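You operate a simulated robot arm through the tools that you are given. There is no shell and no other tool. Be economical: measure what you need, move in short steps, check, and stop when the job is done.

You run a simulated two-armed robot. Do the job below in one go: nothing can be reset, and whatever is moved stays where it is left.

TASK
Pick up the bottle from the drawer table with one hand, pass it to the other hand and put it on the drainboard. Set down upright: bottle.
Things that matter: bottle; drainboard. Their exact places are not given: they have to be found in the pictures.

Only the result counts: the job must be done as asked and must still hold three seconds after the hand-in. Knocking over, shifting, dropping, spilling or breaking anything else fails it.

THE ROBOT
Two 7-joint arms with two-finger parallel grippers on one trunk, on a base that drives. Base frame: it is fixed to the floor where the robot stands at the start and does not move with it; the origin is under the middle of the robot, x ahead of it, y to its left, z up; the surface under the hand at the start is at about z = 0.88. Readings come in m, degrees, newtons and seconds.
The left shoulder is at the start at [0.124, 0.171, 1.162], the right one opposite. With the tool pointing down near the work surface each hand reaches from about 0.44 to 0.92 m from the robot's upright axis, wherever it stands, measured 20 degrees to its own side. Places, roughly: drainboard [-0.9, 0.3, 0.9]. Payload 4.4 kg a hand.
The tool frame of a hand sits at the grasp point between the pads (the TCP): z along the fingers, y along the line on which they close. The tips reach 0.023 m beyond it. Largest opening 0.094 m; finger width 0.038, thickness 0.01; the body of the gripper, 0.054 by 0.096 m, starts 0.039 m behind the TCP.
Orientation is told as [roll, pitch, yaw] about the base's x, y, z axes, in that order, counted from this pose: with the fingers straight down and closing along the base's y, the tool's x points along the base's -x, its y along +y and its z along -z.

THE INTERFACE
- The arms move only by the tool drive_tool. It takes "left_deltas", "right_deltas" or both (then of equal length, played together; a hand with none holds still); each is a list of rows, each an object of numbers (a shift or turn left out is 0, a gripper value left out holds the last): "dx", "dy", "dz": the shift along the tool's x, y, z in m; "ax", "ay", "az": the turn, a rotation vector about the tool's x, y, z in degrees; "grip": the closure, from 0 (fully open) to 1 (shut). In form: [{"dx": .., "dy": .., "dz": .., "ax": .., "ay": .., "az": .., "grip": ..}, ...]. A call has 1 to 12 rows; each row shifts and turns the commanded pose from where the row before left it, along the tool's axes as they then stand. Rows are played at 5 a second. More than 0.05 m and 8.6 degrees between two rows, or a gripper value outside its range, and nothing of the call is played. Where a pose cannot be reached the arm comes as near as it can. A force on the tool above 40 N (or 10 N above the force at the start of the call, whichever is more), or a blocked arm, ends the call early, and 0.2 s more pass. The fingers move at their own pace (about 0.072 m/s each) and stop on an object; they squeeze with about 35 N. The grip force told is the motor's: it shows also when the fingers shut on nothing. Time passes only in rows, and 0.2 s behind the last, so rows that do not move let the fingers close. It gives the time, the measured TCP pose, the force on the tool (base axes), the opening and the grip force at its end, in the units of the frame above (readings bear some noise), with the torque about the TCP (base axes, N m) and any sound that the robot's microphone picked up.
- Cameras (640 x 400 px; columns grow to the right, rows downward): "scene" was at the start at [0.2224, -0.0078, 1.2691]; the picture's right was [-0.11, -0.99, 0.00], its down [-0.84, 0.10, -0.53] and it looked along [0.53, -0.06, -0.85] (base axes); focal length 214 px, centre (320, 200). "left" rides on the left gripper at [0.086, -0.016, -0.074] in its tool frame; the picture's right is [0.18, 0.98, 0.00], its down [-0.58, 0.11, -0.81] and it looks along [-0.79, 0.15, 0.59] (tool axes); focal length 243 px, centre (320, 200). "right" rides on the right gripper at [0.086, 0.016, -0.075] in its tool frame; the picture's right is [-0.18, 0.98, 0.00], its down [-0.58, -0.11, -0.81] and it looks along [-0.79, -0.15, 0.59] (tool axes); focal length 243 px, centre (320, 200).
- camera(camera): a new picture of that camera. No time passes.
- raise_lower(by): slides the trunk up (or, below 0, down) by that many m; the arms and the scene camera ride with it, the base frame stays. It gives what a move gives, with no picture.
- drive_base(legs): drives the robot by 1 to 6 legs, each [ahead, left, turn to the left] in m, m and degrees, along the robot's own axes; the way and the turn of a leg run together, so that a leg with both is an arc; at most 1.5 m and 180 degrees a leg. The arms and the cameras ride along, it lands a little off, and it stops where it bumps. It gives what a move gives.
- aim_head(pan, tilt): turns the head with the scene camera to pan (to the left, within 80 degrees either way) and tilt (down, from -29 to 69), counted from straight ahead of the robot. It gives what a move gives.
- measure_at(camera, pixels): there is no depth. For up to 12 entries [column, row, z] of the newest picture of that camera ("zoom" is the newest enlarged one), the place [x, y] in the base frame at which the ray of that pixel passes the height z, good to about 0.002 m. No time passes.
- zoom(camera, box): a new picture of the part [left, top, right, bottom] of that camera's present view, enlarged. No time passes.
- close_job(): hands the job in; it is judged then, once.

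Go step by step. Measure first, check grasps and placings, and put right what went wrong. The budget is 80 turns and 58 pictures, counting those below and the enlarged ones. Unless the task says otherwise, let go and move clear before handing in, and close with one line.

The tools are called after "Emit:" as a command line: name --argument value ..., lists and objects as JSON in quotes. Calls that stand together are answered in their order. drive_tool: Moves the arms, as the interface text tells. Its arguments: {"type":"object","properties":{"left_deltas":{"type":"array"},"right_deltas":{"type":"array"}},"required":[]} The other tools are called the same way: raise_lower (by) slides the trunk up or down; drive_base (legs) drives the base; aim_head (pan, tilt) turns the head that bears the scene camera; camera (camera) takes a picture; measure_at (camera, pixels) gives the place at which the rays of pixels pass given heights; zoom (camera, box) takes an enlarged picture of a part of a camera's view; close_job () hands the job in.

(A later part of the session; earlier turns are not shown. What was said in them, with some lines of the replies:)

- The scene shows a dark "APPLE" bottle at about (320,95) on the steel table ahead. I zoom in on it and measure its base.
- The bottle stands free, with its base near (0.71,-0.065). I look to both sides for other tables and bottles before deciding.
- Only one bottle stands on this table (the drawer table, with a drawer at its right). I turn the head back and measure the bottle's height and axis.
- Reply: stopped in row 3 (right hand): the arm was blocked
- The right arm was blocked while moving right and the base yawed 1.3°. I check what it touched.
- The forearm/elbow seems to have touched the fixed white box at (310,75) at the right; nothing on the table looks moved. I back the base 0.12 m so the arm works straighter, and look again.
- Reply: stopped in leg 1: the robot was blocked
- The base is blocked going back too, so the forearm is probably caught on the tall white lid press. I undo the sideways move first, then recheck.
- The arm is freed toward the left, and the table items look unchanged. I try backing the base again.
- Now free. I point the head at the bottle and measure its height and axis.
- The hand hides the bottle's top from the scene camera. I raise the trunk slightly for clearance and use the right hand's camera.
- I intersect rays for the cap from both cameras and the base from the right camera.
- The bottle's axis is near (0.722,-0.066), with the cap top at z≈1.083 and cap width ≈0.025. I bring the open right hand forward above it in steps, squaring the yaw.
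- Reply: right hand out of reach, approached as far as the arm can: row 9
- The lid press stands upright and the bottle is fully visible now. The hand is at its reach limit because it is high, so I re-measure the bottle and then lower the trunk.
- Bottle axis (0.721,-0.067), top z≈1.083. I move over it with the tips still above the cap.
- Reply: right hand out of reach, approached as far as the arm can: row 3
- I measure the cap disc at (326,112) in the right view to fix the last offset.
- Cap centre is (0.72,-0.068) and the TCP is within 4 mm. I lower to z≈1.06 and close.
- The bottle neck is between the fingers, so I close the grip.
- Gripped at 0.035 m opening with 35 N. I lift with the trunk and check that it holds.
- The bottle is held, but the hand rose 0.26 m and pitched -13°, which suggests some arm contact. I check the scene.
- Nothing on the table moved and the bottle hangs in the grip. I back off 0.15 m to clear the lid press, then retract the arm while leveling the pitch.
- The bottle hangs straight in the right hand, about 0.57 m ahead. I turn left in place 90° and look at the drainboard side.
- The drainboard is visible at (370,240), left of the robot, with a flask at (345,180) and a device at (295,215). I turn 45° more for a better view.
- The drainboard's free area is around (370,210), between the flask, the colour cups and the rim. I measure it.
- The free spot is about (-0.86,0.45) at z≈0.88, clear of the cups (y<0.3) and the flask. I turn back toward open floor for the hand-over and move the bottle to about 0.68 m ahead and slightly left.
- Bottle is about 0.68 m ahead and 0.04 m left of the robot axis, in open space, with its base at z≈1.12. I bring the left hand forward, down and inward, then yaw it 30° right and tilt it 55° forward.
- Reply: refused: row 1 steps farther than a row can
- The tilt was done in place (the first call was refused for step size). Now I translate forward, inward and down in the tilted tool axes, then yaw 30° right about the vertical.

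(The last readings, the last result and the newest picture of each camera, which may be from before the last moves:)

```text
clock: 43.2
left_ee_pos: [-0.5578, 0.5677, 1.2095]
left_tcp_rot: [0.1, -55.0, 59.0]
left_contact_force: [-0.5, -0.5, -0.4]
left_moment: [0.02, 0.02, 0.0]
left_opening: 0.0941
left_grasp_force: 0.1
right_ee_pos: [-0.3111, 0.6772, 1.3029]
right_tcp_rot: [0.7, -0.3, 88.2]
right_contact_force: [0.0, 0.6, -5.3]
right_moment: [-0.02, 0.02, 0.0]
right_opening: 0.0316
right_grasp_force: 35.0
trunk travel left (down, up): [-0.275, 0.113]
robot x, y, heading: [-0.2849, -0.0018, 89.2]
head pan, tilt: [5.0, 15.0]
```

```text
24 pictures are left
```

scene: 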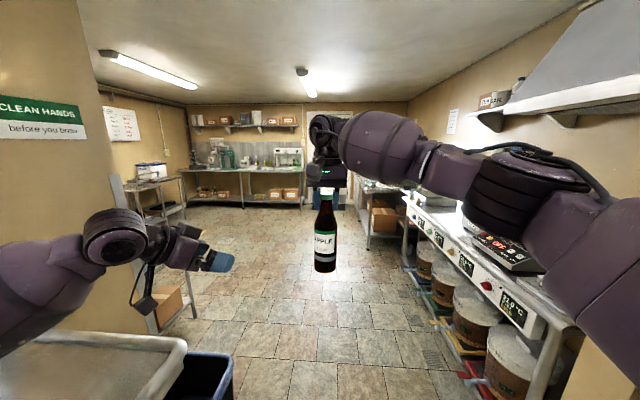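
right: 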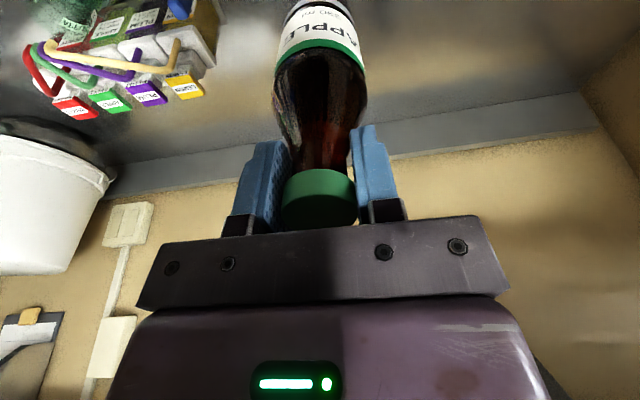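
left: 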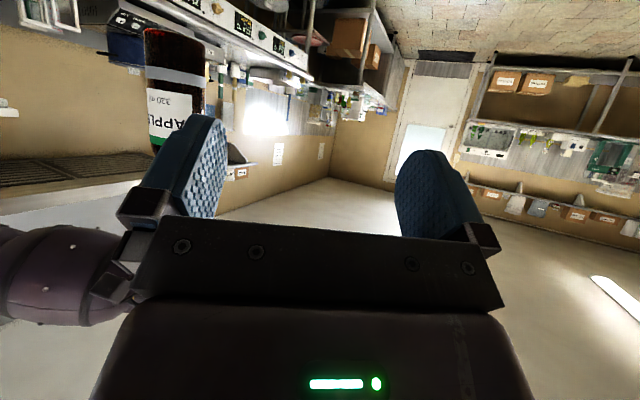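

The left hand is oriented as planned. I check the bottle's position with the scene camera and slide the left hand sideways onto the approach line, then partly in.

Emit:
measure_at --camera "scene" --pixels '[[325, 272, 1.122], [325, 250, 1.17], [314, 250, 1.17], [336, 250, 1.17], [326, 195, 1.32]]'

Emit:
drive_tool --left_deltas '[{"dy": -0.0388}, {"dy": -0.0388}, {"dy": -0.0388}, {"dy": -0.0388}, {"dx": -0.0172, "dz": 0.0246}, {"dx": -0.0172, "dz": 0.0246}, {}]'

Emit:
camera --camera "left"

Emit:
camera --camera "scene"

```text
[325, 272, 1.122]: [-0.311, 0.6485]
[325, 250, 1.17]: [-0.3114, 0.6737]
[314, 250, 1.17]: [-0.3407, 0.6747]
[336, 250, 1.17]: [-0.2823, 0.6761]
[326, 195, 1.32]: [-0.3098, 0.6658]
```

```text
clock: 44.9
left_ee_pos: [-0.3938, 0.5376, 1.2076]
left_tcp_rot: [0.0, -54.9, 59.2]
left_contact_force: [0.4, -0.9, -0.1]
left_moment: [0.02, 0.01, 0.02]
left_opening: 0.094
left_grasp_force: 0.0
right_ee_pos: [-0.312, 0.6767, 1.305]
right_tcp_rot: [0.7, -0.2, 88.4]
right_contact_force: [0.4, -0.2, -5.2]
right_moment: [0.0, -0.01, -0.02]
right_opening: 0.0318
right_grasp_force: 35.2
trunk travel left (down, up): [-0.275, 0.113]
robot x, y, heading: [-0.2866, 0.0001, 89.1]
head pan, tilt: [5.0, 15.0]
```

```text
23 pictures are left
```

left: 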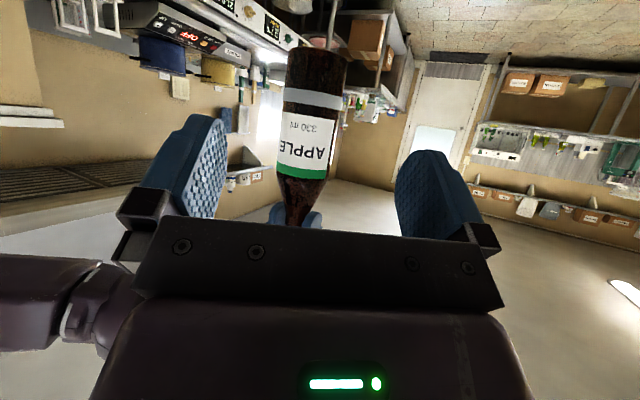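

```text
22 pictures are left
```

scene: 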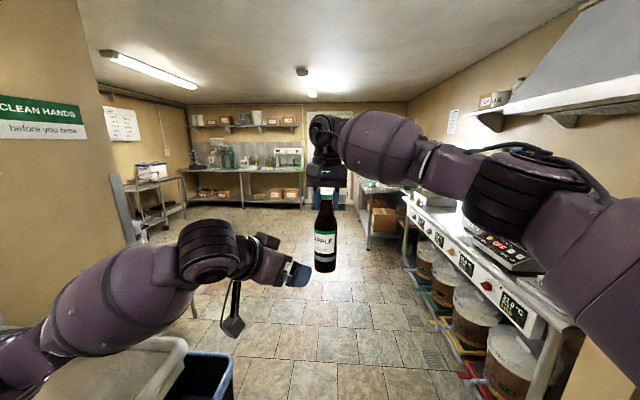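

The hand is aligned laterally with 0.16 m left to go. I advance most of it and look.

Emit:
drive_tool --left_deltas '[{"dx": -0.0177, "dz": 0.0252}, {"dx": -0.0177, "dz": 0.0252}, {"dx": -0.0177, "dz": 0.0252}, {"dx": -0.0177, "dz": 0.0252}, {"dx": -0.0124, "dz": 0.0176}, {}]'

Emit:
zoom --camera "scene" --box '[220, 120, 420, 345]'

Emit:
camera --camera "left"

```text
clock: 46.2
left_ee_pos: [-0.3214, 0.6632, 1.2083]
left_tcp_rot: [0.0, -55.0, 59.0]
left_contact_force: [0.7, -0.7, -0.6]
left_moment: [0.0, 0.02, 0.01]
left_opening: 0.0938
left_grasp_force: 0.0
right_ee_pos: [-0.3112, 0.6761, 1.3035]
right_tcp_rot: [0.8, -0.4, 88.3]
right_contact_force: [0.5, 0.1, -5.8]
right_moment: [-0.01, -0.01, 0.03]
right_opening: 0.0318
right_grasp_force: 35.4
trunk travel left (down, up): [-0.275, 0.113]
robot x, y, heading: [-0.2854, -0.0018, 89.2]
head pan, tilt: [5.0, 15.0]
```

```text
1.78 times, centred on (320, 232) of scene
```

zoom: 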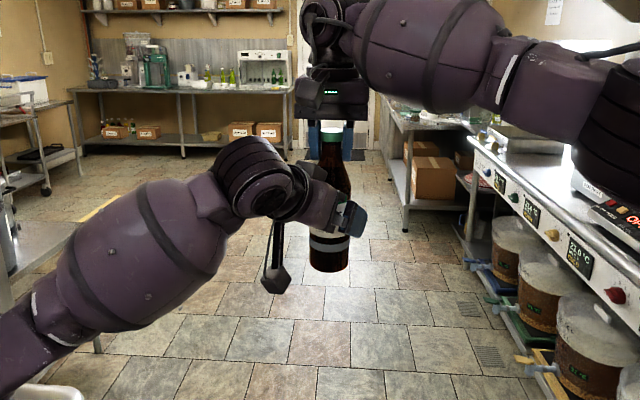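

```text
20 pictures are left
```

left: 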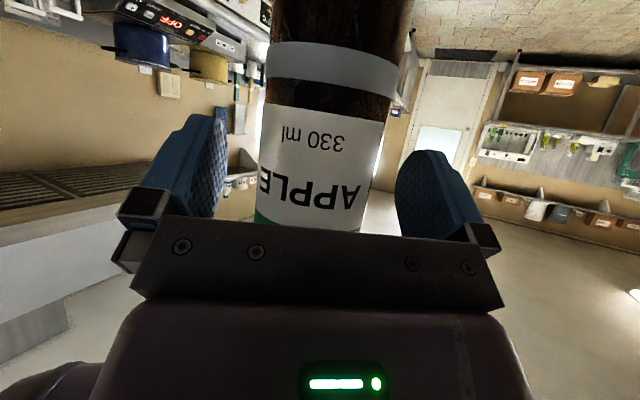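

The bottle is centred between the left fingers. I advance 4 mm and close the left hand.

Emit:
drive_tool --left_deltas '[{"dx": -0.0023, "dz": 0.0033}, {"grip": 0.3}, {"grip": 0.6}, {"grip": 1}, {"grip": 1}, {"grip": 1}]'

Emit:
camera --camera "left"

```text
clock: 47.6
left_ee_pos: [-0.3184, 0.6677, 1.2082]
left_tcp_rot: [0.0, -55.0, 59.1]
left_contact_force: [-0.5, 1.2, 0.3]
left_moment: [0.17, -0.02, 0.14]
left_opening: 0.0586
left_grasp_force: 35.3
right_ee_pos: [-0.3112, 0.6776, 1.3035]
right_tcp_rot: [0.8, -0.3, 88.2]
right_contact_force: [1.0, -1.6, -6.3]
right_moment: [-0.31, -0.05, -0.15]
right_opening: 0.0318
right_grasp_force: 35.0
trunk travel left (down, up): [-0.275, 0.113]
robot x, y, heading: [-0.2861, 0.0024, 88.9]
head pan, tilt: [5.0, 15.0]
```

```text
19 pictures are left
```

left: 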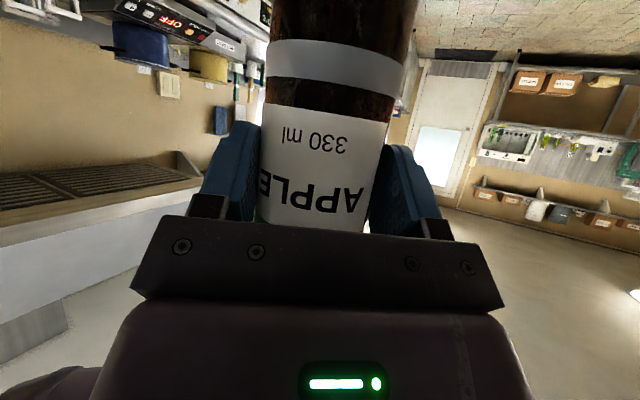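

The left hand holds the body firmly (0.0586 m, 35 N) with little side load. I open the right hand and lift it straight up off the cap.

Emit:
drive_tool --right_deltas '[{"grip": 0.6}, {"grip": 0.3}, {"grip": 0}, {"grip": 0}, {"grip": 0}, {"dz": -0.03}, {"dz": -0.03}, {"dz": -0.03}, {}]'

Emit:
zoom --camera "scene" --box '[220, 120, 420, 345]'

```text
clock: 49.6
left_ee_pos: [-0.3171, 0.6663, 1.2071]
left_tcp_rot: [0.0, -54.9, 59.1]
left_contact_force: [-0.6, -0.7, 0.2]
left_moment: [-0.09, 0.01, 0.01]
left_opening: 0.0588
left_grasp_force: 35.2
right_ee_pos: [-0.3088, 0.6789, 1.3944]
right_tcp_rot: [0.6, -0.2, 88.3]
right_contact_force: [0.4, -0.3, 0.1]
right_moment: [-0.04, 0.06, -0.06]
right_opening: 0.094
right_grasp_force: 0.0
trunk travel left (down, up): [-0.275, 0.113]
robot x, y, heading: [-0.2859, -0.0033, 88.8]
head pan, tilt: [5.0, 15.0]
```

```text
1.78 times, centred on (320, 232) of scene
```

zoom: 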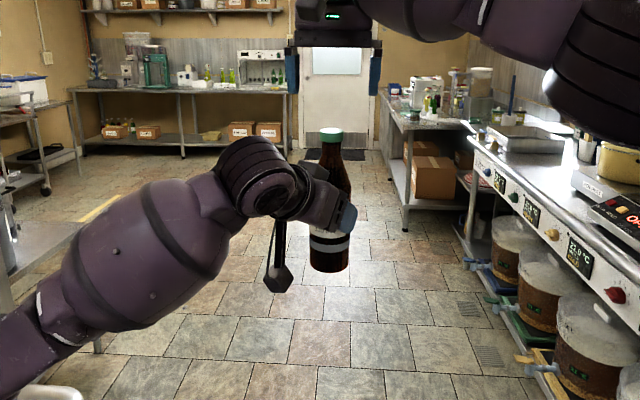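

The left hand alone holds the bottle upright and it has not slipped. I move the right hand back, out and up, and look down-left at the bin and drainboard.

Emit:
drive_tool --right_deltas '[{"dy": -0.03, "dz": -0.02}, {"dy": -0.03, "dz": -0.02}, {"dy": -0.03, "dz": -0.02, "dx": 0.02}, {"dy": -0.03, "dx": 0.035}, {"dx": 0.04}, {"dx": 0.04}, {}]'

Emit:
aim_head --pan 40 --tilt 45

Emit:
camera --camera "scene"

```text
clock: 51.2
left_ee_pos: [-0.3189, 0.6676, 1.2076]
left_tcp_rot: [0.0, -54.9, 59.1]
left_contact_force: [-0.1, -0.6, -0.2]
left_moment: [-0.04, 0.01, 0.01]
left_opening: 0.0588
left_grasp_force: 34.7
right_ee_pos: [-0.1942, 0.5417, 1.4545]
right_tcp_rot: [0.6, -0.2, 88.3]
right_contact_force: [-0.3, 1.0, 0.6]
right_moment: [-0.02, -0.01, 0.0]
right_opening: 0.094
right_grasp_force: 0.0
trunk travel left (down, up): [-0.275, 0.113]
robot x, y, heading: [-0.2854, 0.0019, 89.2]
head pan, tilt: [5.0, 15.0]
```

```text
clock: 52.3
left_ee_pos: [-0.3168, 0.6653, 1.2073]
left_tcp_rot: [0.0, -54.9, 59.2]
left_contact_force: [-0.1, -0.1, 0.0]
left_moment: [-0.09, 0.02, 0.03]
left_opening: 0.0589
left_grasp_force: 34.5
right_ee_pos: [-0.1936, 0.5414, 1.4538]
right_tcp_rot: [0.7, -0.2, 88.4]
right_contact_force: [-0.6, -0.1, -0.2]
right_moment: [-0.02, 0.0, -0.02]
right_opening: 0.0942
right_grasp_force: 0.0
trunk travel left (down, up): [-0.275, 0.113]
robot x, y, heading: [-0.2843, -0.0029, 88.9]
head pan, tilt: [40.0, 45.0]
```

```text
17 pictures are left
```

scene: 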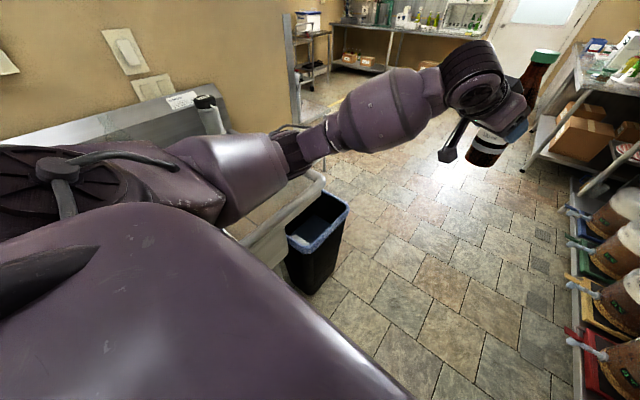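

I measure the bin's floor corners and rim, and the drainboard rim.

Emit:
measure_at --camera "scene" --pixels '[[310, 294, 0.0], [340, 262, 0.0], [284, 268, 0.0], [312, 255, 0.45], [349, 203, 0.45], [322, 180, 0.88]]'

```text
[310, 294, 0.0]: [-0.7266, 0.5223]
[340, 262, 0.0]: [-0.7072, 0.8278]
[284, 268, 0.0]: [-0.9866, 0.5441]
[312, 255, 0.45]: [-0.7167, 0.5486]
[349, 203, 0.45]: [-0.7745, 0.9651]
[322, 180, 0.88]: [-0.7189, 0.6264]
```

The bin sits at x<-0.70, leaving room for the base near (-0.18,0.49). I turn in place to face the drainboard (heading 180°), with the bottle well above everything, and check.

Emit:
drive_base --legs '[[0, 0, 45], [-0.05, 0, 46]]'

Emit:
aim_head --pan -20 --tilt 40

Emit:
camera --camera "scene"

```text
clock: 56.9
left_ee_pos: [-0.9043, -0.0811, 1.2078]
left_tcp_rot: [0.1, -54.9, 151.6]
left_contact_force: [0.3, -0.3, 0.6]
left_moment: [-0.04, -0.06, 0.02]
left_opening: 0.0587
left_grasp_force: 34.8
right_ee_pos: [-0.7865, 0.0497, 1.4541]
right_tcp_rot: [0.7, -0.3, -179.3]
right_contact_force: [-0.2, 0.4, -0.1]
right_moment: [-0.02, -0.01, 0.0]
right_opening: 0.094
right_grasp_force: 0.0
trunk travel left (down, up): [-0.275, 0.113]
robot x, y, heading: [-0.2403, -0.019, -178.5]
head pan, tilt: [40.0, 45.0]
```

```text
clock: 58.2
left_ee_pos: [-0.9062, -0.0812, 1.2075]
left_tcp_rot: [0.0, -54.8, 151.5]
left_contact_force: [0.2, -0.1, -0.2]
left_moment: [-0.06, -0.06, 0.0]
left_opening: 0.0586
left_grasp_force: 34.7
right_ee_pos: [-0.7867, 0.05, 1.4549]
right_tcp_rot: [0.6, -0.3, -179.2]
right_contact_force: [0.6, -0.2, -0.4]
right_moment: [0.0, -0.02, 0.02]
right_opening: 0.0941
right_grasp_force: 0.0
trunk travel left (down, up): [-0.275, 0.113]
robot x, y, heading: [-0.2383, -0.0209, -178.4]
head pan, tilt: [-20.0, 40.0]
```

```text
16 pictures are left
```

scene: 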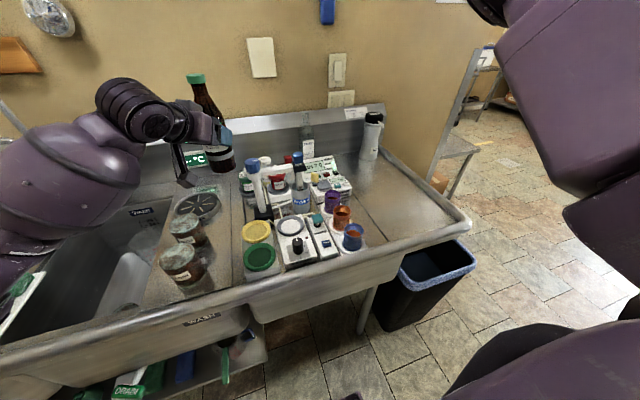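

Heading is 181.5° and the bottle hangs near (-0.915,-0.076). I measure the free area on the drainboard from here.

Emit:
measure_at --camera "scene" --pixels '[[395, 200, 0.88], [352, 248, 0.88], [365, 243, 0.88], [352, 195, 0.88], [378, 160, 0.88], [450, 225, 0.88], [395, 238, 0.88], [385, 240, 0.88], [405, 165, 0.88]]'

Emit:
zoom --camera "scene" --box '[230, 90, 486, 250]'

```text
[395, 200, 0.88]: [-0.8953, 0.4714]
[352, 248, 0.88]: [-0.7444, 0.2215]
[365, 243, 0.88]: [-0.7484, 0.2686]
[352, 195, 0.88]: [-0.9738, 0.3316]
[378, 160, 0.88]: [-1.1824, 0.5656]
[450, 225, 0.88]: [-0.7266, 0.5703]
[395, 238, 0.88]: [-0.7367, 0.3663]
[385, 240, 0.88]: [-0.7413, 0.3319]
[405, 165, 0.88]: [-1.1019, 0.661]
```

```text
2.50 times, centred on (358, 170) of scene
```

zoom: 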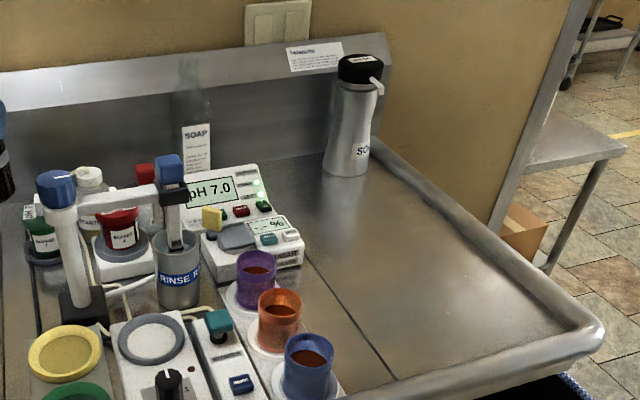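

Target (-0.89,0.46): clear of the seam, cups and soap flask. I drive sideways right 0.535 m and slightly back, so the bottle travels above the items.

Emit:
drive_base --legs '[[-0.039, -0.535, 0]]'

Emit:
aim_head --pan 0 --tilt 45

Emit:
camera --camera "scene"

```text
clock: 63.2
left_ee_pos: [-0.8765, 0.4377, 1.207]
left_tcp_rot: [0.0, -54.8, 151.4]
left_contact_force: [-0.1, -0.1, -0.3]
left_moment: [-0.02, -0.06, 0.02]
left_opening: 0.0585
left_grasp_force: 34.6
right_ee_pos: [-0.7582, 0.5678, 1.4549]
right_tcp_rot: [0.7, -0.3, -179.3]
right_contact_force: [-0.3, 0.2, -0.5]
right_moment: [0.0, 0.02, 0.02]
right_opening: 0.0939
right_grasp_force: 0.0
trunk travel left (down, up): [-0.275, 0.113]
robot x, y, heading: [-0.2135, 0.4985, -178.6]
head pan, tilt: [-20.0, 40.0]
```

```text
clock: 64.0
left_ee_pos: [-0.8774, 0.4381, 1.2071]
left_tcp_rot: [0.1, -54.9, 151.4]
left_contact_force: [-0.3, 0.2, 1.2]
left_moment: [-0.03, -0.08, 0.03]
left_opening: 0.0584
left_grasp_force: 34.8
right_ee_pos: [-0.7585, 0.5677, 1.4543]
right_tcp_rot: [0.7, -0.3, -179.3]
right_contact_force: [0.5, -0.9, 0.5]
right_moment: [0.02, 0.01, -0.03]
right_opening: 0.0941
right_grasp_force: 0.1
trunk travel left (down, up): [-0.275, 0.113]
robot x, y, heading: [-0.2107, 0.4946, -178.8]
head pan, tilt: [0.0, 45.0]
```

```text
14 pictures are left
```

scene: 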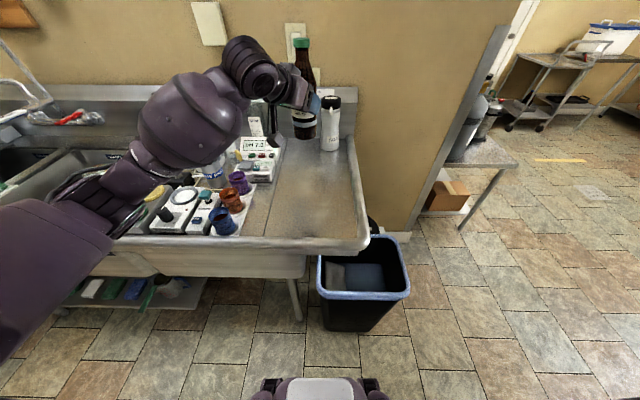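

The left elbow sits low over the sink front, so lowering straight down here would hit the rim. I turn 34° left and shift to about (-0.18,1.01), so the forearm can come in over the front rim with a straighter arm.

Emit:
drive_base --legs '[[0, 0, 34], [-0.324, -0.402, 0]]'

Emit:
aim_head --pan 0 --tilt 35

Emit:
camera --camera "scene"

```text
clock: 69.8
left_ee_pos: [-0.7032, 0.5939, 1.2076]
left_tcp_rot: [0.0, -54.9, -173.7]
left_contact_force: [0.6, 0.5, 0.5]
left_moment: [-0.02, -0.11, -0.04]
left_opening: 0.0582
left_grasp_force: 34.7
right_ee_pos: [-0.6794, 0.7682, 1.454]
right_tcp_rot: [0.7, -0.3, -144.5]
right_contact_force: [0.5, 0.2, 0.0]
right_moment: [0.0, 0.01, -0.02]
right_opening: 0.0939
right_grasp_force: 0.1
trunk travel left (down, up): [-0.275, 0.113]
robot x, y, heading: [-0.19, 1.0196, -143.9]
head pan, tilt: [0.0, 45.0]
```

```text
clock: 70.6
left_ee_pos: [-0.7012, 0.5934, 1.2061]
left_tcp_rot: [0.1, -54.8, -173.7]
left_contact_force: [-0.1, 1.7, -0.4]
left_moment: [0.0, -0.1, -0.01]
left_opening: 0.0582
left_grasp_force: 34.9
right_ee_pos: [-0.6791, 0.7681, 1.4539]
right_tcp_rot: [0.7, -0.2, -144.5]
right_contact_force: [0.3, -0.1, 0.2]
right_moment: [-0.04, 0.01, 0.02]
right_opening: 0.0941
right_grasp_force: 0.2
trunk travel left (down, up): [-0.275, 0.113]
robot x, y, heading: [-0.1924, 1.0246, -143.8]
head pan, tilt: [0.0, 35.0]
```

```text
13 pictures are left
```

scene: 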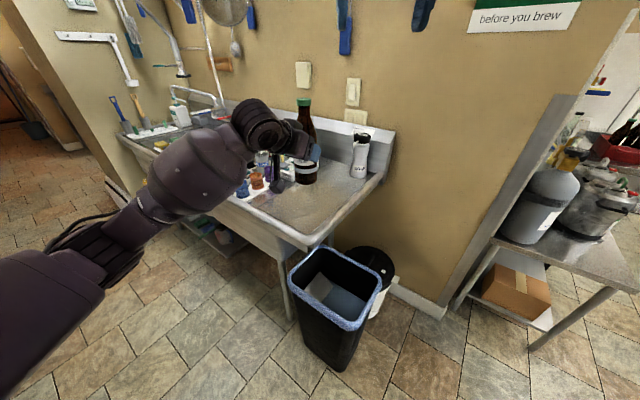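

The forearm now clears the counter. I extend the left hand 0.22 m forward at the same height, over (-0.89,0.46).

Emit:
drive_tool --left_deltas '[{"dx": -0.0183, "dy": 0.0186, "dz": 0.0261}, {"dx": -0.0183, "dy": 0.0186, "dz": 0.0261}, {"dx": -0.0183, "dy": 0.0186, "dz": 0.0261}, {"dx": -0.0183, "dy": 0.0186, "dz": 0.0261}, {"dx": -0.0183, "dy": 0.0186, "dz": 0.0261}, {"dx": -0.0183, "dy": 0.0186, "dz": 0.0261}, {}]'

Emit:
camera --camera "scene"

```text
clock: 72.2
left_ee_pos: [-0.881, 0.4608, 1.2064]
left_tcp_rot: [0.0, -54.9, -173.6]
left_contact_force: [-0.3, -0.1, -0.4]
left_moment: [0.04, -0.09, -0.03]
left_opening: 0.0586
left_grasp_force: 34.3
right_ee_pos: [-0.678, 0.7673, 1.4543]
right_tcp_rot: [0.7, -0.3, -144.4]
right_contact_force: [0.8, 0.6, -0.2]
right_moment: [-0.03, 0.03, 0.03]
right_opening: 0.0938
right_grasp_force: 0.1
trunk travel left (down, up): [-0.275, 0.113]
robot x, y, heading: [-0.1936, 1.0246, -143.8]
head pan, tilt: [0.0, 35.0]
```

```text
12 pictures are left
```

scene: 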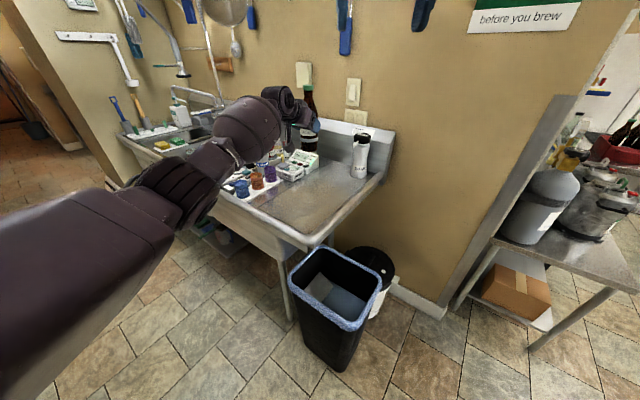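

The arm is over the free area and the elbow is off the front edge, between robot and sink. I lower the trunk 0.15 m and check clearances.

Emit:
raise_lower --by -0.15

Emit:
aim_head --pan 5 --tilt 30

Emit:
camera --camera "scene"

Emit:
camera --camera "left"

```text
clock: 73.9
left_ee_pos: [-0.8786, 0.4619, 1.0606]
left_tcp_rot: [0.2, -55.1, -174.0]
left_contact_force: [0.3, -0.1, 0.6]
left_moment: [0.02, -0.1, 0.03]
left_opening: 0.0583
left_grasp_force: 35.0
right_ee_pos: [-0.6775, 0.7696, 1.3063]
right_tcp_rot: [0.7, -0.6, -144.5]
right_contact_force: [-0.1, -0.1, 0.7]
right_moment: [-0.01, 0.04, 0.02]
right_opening: 0.0939
right_grasp_force: 0.2
trunk travel left (down, up): [-0.125, 0.263]
robot x, y, heading: [-0.1912, 1.0211, -143.6]
head pan, tilt: [0.0, 35.0]
```

```text
clock: 74.6
left_ee_pos: [-0.8796, 0.4621, 1.0576]
left_tcp_rot: [0.0, -54.9, -173.7]
left_contact_force: [0.5, 0.1, -0.3]
left_moment: [0.0, -0.07, 0.01]
left_opening: 0.0585
left_grasp_force: 35.2
right_ee_pos: [-0.6785, 0.7685, 1.3047]
right_tcp_rot: [0.7, -0.2, -144.5]
right_contact_force: [-0.2, -0.9, 0.3]
right_moment: [0.02, 0.0, -0.03]
right_opening: 0.0941
right_grasp_force: 0.1
trunk travel left (down, up): [-0.125, 0.263]
robot x, y, heading: [-0.1887, 1.024, -143.5]
head pan, tilt: [5.0, 30.0]
```

```text
11 pictures are left
```

scene: 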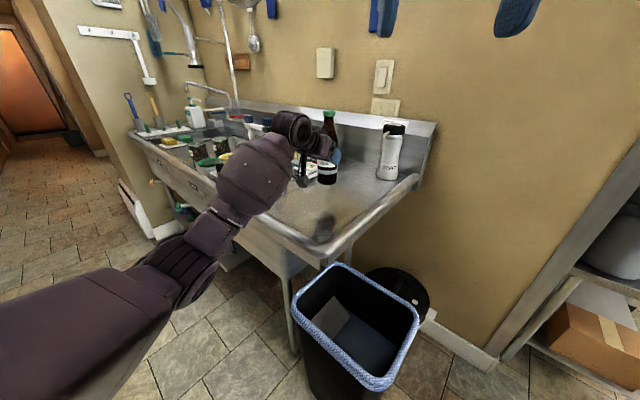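

```text
10 pictures are left
```

left: 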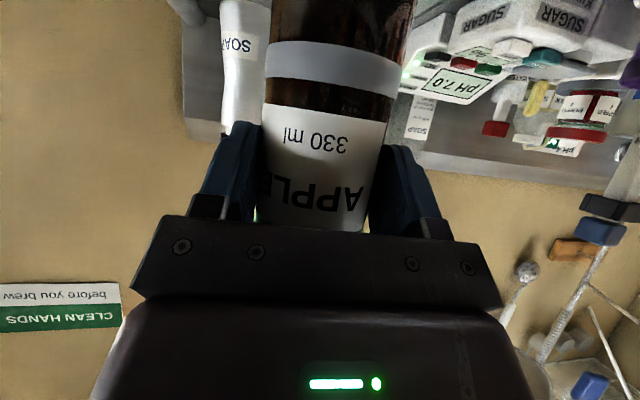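

Clear so far: the bottle base is near z 0.97, with cups and soap flask off to the sides. I lower the hand by the arm 0.06 m and watch the forces.

Emit:
drive_tool --left_deltas '[{"dx": 0.0164, "dz": 0.0115}, {"dx": 0.0164, "dz": 0.0115}, {"dx": 0.0164, "dz": 0.0115}, {}]'

Emit:
zoom --camera "scene" --box '[180, 90, 460, 265]'

```text
clock: 75.6
left_ee_pos: [-0.8801, 0.4604, 0.997]
left_tcp_rot: [0.0, -54.9, -173.8]
left_contact_force: [0.1, -0.3, 1.1]
left_moment: [0.01, -0.11, -0.03]
left_opening: 0.0586
left_grasp_force: 35.0
right_ee_pos: [-0.6788, 0.7686, 1.3043]
right_tcp_rot: [0.7, -0.4, -144.4]
right_contact_force: [-0.4, 0.8, 0.4]
right_moment: [-0.03, -0.02, 0.02]
right_opening: 0.0939
right_grasp_force: 0.1
trunk travel left (down, up): [-0.125, 0.263]
robot x, y, heading: [-0.1925, 1.0216, -143.8]
head pan, tilt: [5.0, 30.0]
```

```text
2.29 times, centred on (320, 178) of scene
```

zoom: 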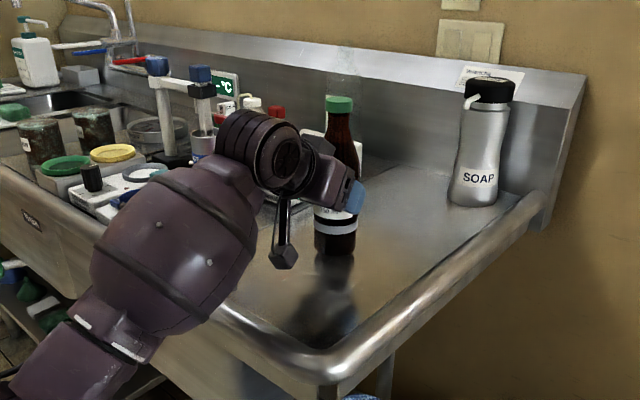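

The bottle base is about 3 cm above the board. I lower in small steps, watching for contact.

Emit:
drive_tool --left_deltas '[{"dx": 0.0041, "dz": 0.0029}, {"dx": 0.0041, "dz": 0.0029}, {"dx": 0.0041, "dz": 0.0029}, {"dx": 0.0041, "dz": 0.0029}, {}]'

Emit:
zoom --camera "scene" --box '[260, 120, 420, 220]'

```text
clock: 76.8
left_ee_pos: [-0.878, 0.463, 0.9811]
left_tcp_rot: [0.1, -55.3, -173.8]
left_contact_force: [-0.5, -3.1, 23.3]
left_moment: [0.29, 0.38, 0.08]
left_opening: 0.0578
left_grasp_force: 34.9
right_ee_pos: [-0.6765, 0.7705, 1.3067]
right_tcp_rot: [0.6, -0.5, -144.4]
right_contact_force: [-0.2, 0.3, 0.8]
right_moment: [-0.02, 0.0, -0.01]
right_opening: 0.0937
right_grasp_force: 0.0
trunk travel left (down, up): [-0.125, 0.263]
robot x, y, heading: [-0.1925, 1.0207, -144.0]
head pan, tilt: [5.0, 30.0]
```

```text
4.00 times, centred on (340, 170) of scene
```

zoom: 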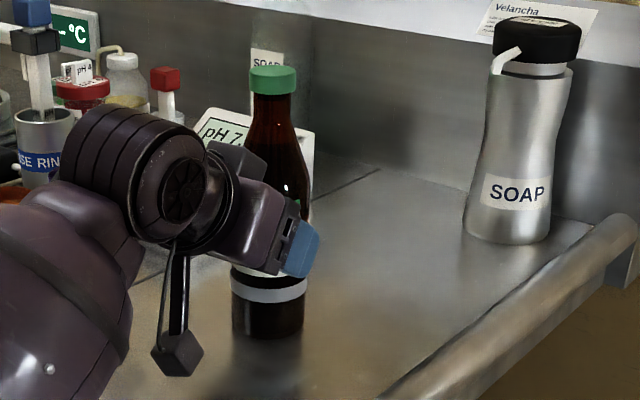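

Contact of 23 N up at TCP z 0.981, and the bottle looks upright. I verify the contact height by measuring the bottle's base before releasing.

Emit:
measure_at --camera "zoom" --pixels '[[268, 339, 0.88], [268, 339, 0.895], [268, 339, 0.91], [272, 68, 1.095], [480, 340, 0.895]]'

Emit:
drive_tool --left_deltas '[{"dx": -0.0025, "dz": -0.0017}, {}]'

```text
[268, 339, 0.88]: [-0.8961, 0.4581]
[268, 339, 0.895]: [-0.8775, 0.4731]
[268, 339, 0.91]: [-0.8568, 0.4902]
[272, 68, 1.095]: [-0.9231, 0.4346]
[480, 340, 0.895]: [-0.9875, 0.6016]
```

```text
clock: 77.4
left_ee_pos: [-0.8786, 0.4618, 0.9824]
left_tcp_rot: [0.1, -54.9, -173.9]
left_contact_force: [0.9, -2.4, 17.4]
left_moment: [-0.12, 0.72, 0.1]
left_opening: 0.0585
left_grasp_force: 35.3
right_ee_pos: [-0.6768, 0.7695, 1.3044]
right_tcp_rot: [0.6, -0.4, -144.5]
right_contact_force: [0.1, -0.1, -0.4]
right_moment: [-0.01, 0.02, 0.01]
right_opening: 0.0938
right_grasp_force: 0.1
trunk travel left (down, up): [-0.125, 0.263]
robot x, y, heading: [-0.1909, 1.021, -143.6]
head pan, tilt: [5.0, 30.0]
```

The contact height (≈0.895–0.90) fits the bottle resting on the board. I ease off 2 mm more, open, and withdraw along the tool axis.

Emit:
drive_tool --left_deltas '[{"dx": -0.0016, "dz": -0.0011}, {"grip": 0.7}, {"grip": 0.4}, {"grip": 0}, {"grip": 0}, {"grip": 0}]'

Emit:
camera --camera "left"

```text
clock: 78.8
left_ee_pos: [-0.8797, 0.4616, 0.9816]
left_tcp_rot: [0.1, -54.9, -173.7]
left_contact_force: [0.3, -0.8, 0.2]
left_moment: [0.01, -0.06, 0.0]
left_opening: 0.094
left_grasp_force: 0.1
right_ee_pos: [-0.6778, 0.7681, 1.3054]
right_tcp_rot: [0.7, -0.3, -144.6]
right_contact_force: [0.2, 0.0, 0.3]
right_moment: [0.04, -0.02, 0.0]
right_opening: 0.0942
right_grasp_force: 0.0
trunk travel left (down, up): [-0.125, 0.263]
robot x, y, heading: [-0.193, 1.0249, -144.0]
head pan, tilt: [5.0, 30.0]
```

```text
7 pictures are left
```

left: 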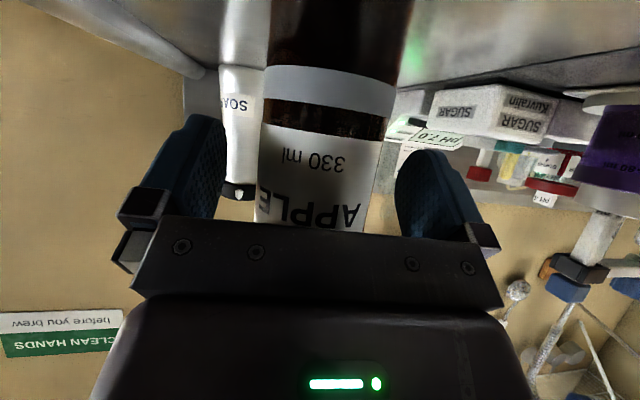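

The bottle stands free between the open fingers. I withdraw back and up along the tool axis.

Emit:
drive_tool --left_deltas '[{"dz": -0.02}, {"dz": -0.03}, {"dz": -0.03}, {"dz": -0.03}, {"dz": -0.04}, {"dz": -0.04}, {}]'

Emit:
camera --camera "scene"

```text
clock: 80.4
left_ee_pos: [-0.725, 0.4797, 1.0888]
left_tcp_rot: [0.0, -54.8, -173.6]
left_contact_force: [-0.1, -0.3, -0.3]
left_moment: [0.01, 0.01, -0.01]
left_opening: 0.0938
left_grasp_force: 0.0
right_ee_pos: [-0.6789, 0.7686, 1.304]
right_tcp_rot: [0.7, -0.2, -144.6]
right_contact_force: [-0.2, -0.3, -0.4]
right_moment: [0.01, -0.02, -0.02]
right_opening: 0.094
right_grasp_force: 0.1
trunk travel left (down, up): [-0.125, 0.263]
robot x, y, heading: [-0.19, 1.0217, -143.8]
head pan, tilt: [5.0, 30.0]
```

```text
6 pictures are left
```

scene: 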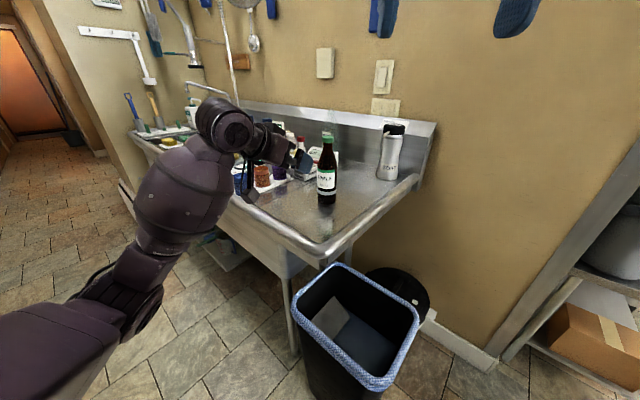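

The bottle stands upright on the drainboard at (327,180). I raise the trunk to move clear and take a last close look.

Emit:
raise_lower --by 0.12

Emit:
zoom --camera "scene" --box '[180, 100, 460, 275]'

```text
clock: 81.9
left_ee_pos: [-0.7264, 0.4778, 1.2082]
left_tcp_rot: [-0.1, -54.7, -173.5]
left_contact_force: [-0.5, -0.5, -0.5]
left_moment: [0.01, -0.02, -0.02]
left_opening: 0.094
left_grasp_force: 0.1
right_ee_pos: [-0.6814, 0.7664, 1.4235]
right_tcp_rot: [0.8, -0.1, -144.4]
right_contact_force: [-0.7, -0.1, 0.1]
right_moment: [0.0, -0.02, 0.01]
right_opening: 0.094
right_grasp_force: 0.0
trunk travel left (down, up): [-0.245, 0.143]
robot x, y, heading: [-0.1904, 1.026, -143.7]
head pan, tilt: [5.0, 30.0]
```

```text
2.29 times, centred on (320, 188) of scene
```

zoom: 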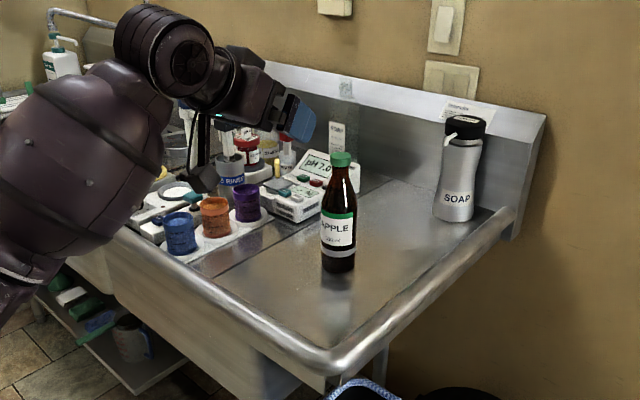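

The bottle stands upright and free on the drainboard, the cups, pH meter and soap flask are undisturbed, and both hands are clear, so I hand in.

Emit:
close_job

```text
The job is handed in.
```

The bottle was picked up from the drawer table with the right hand, passed to the left, and now stands upright on the drainboard with both hands clear. Early on, the right arm bumped something at the right end of the table and blocked two moves, but later pictures showed nothing shifted or knocked over.
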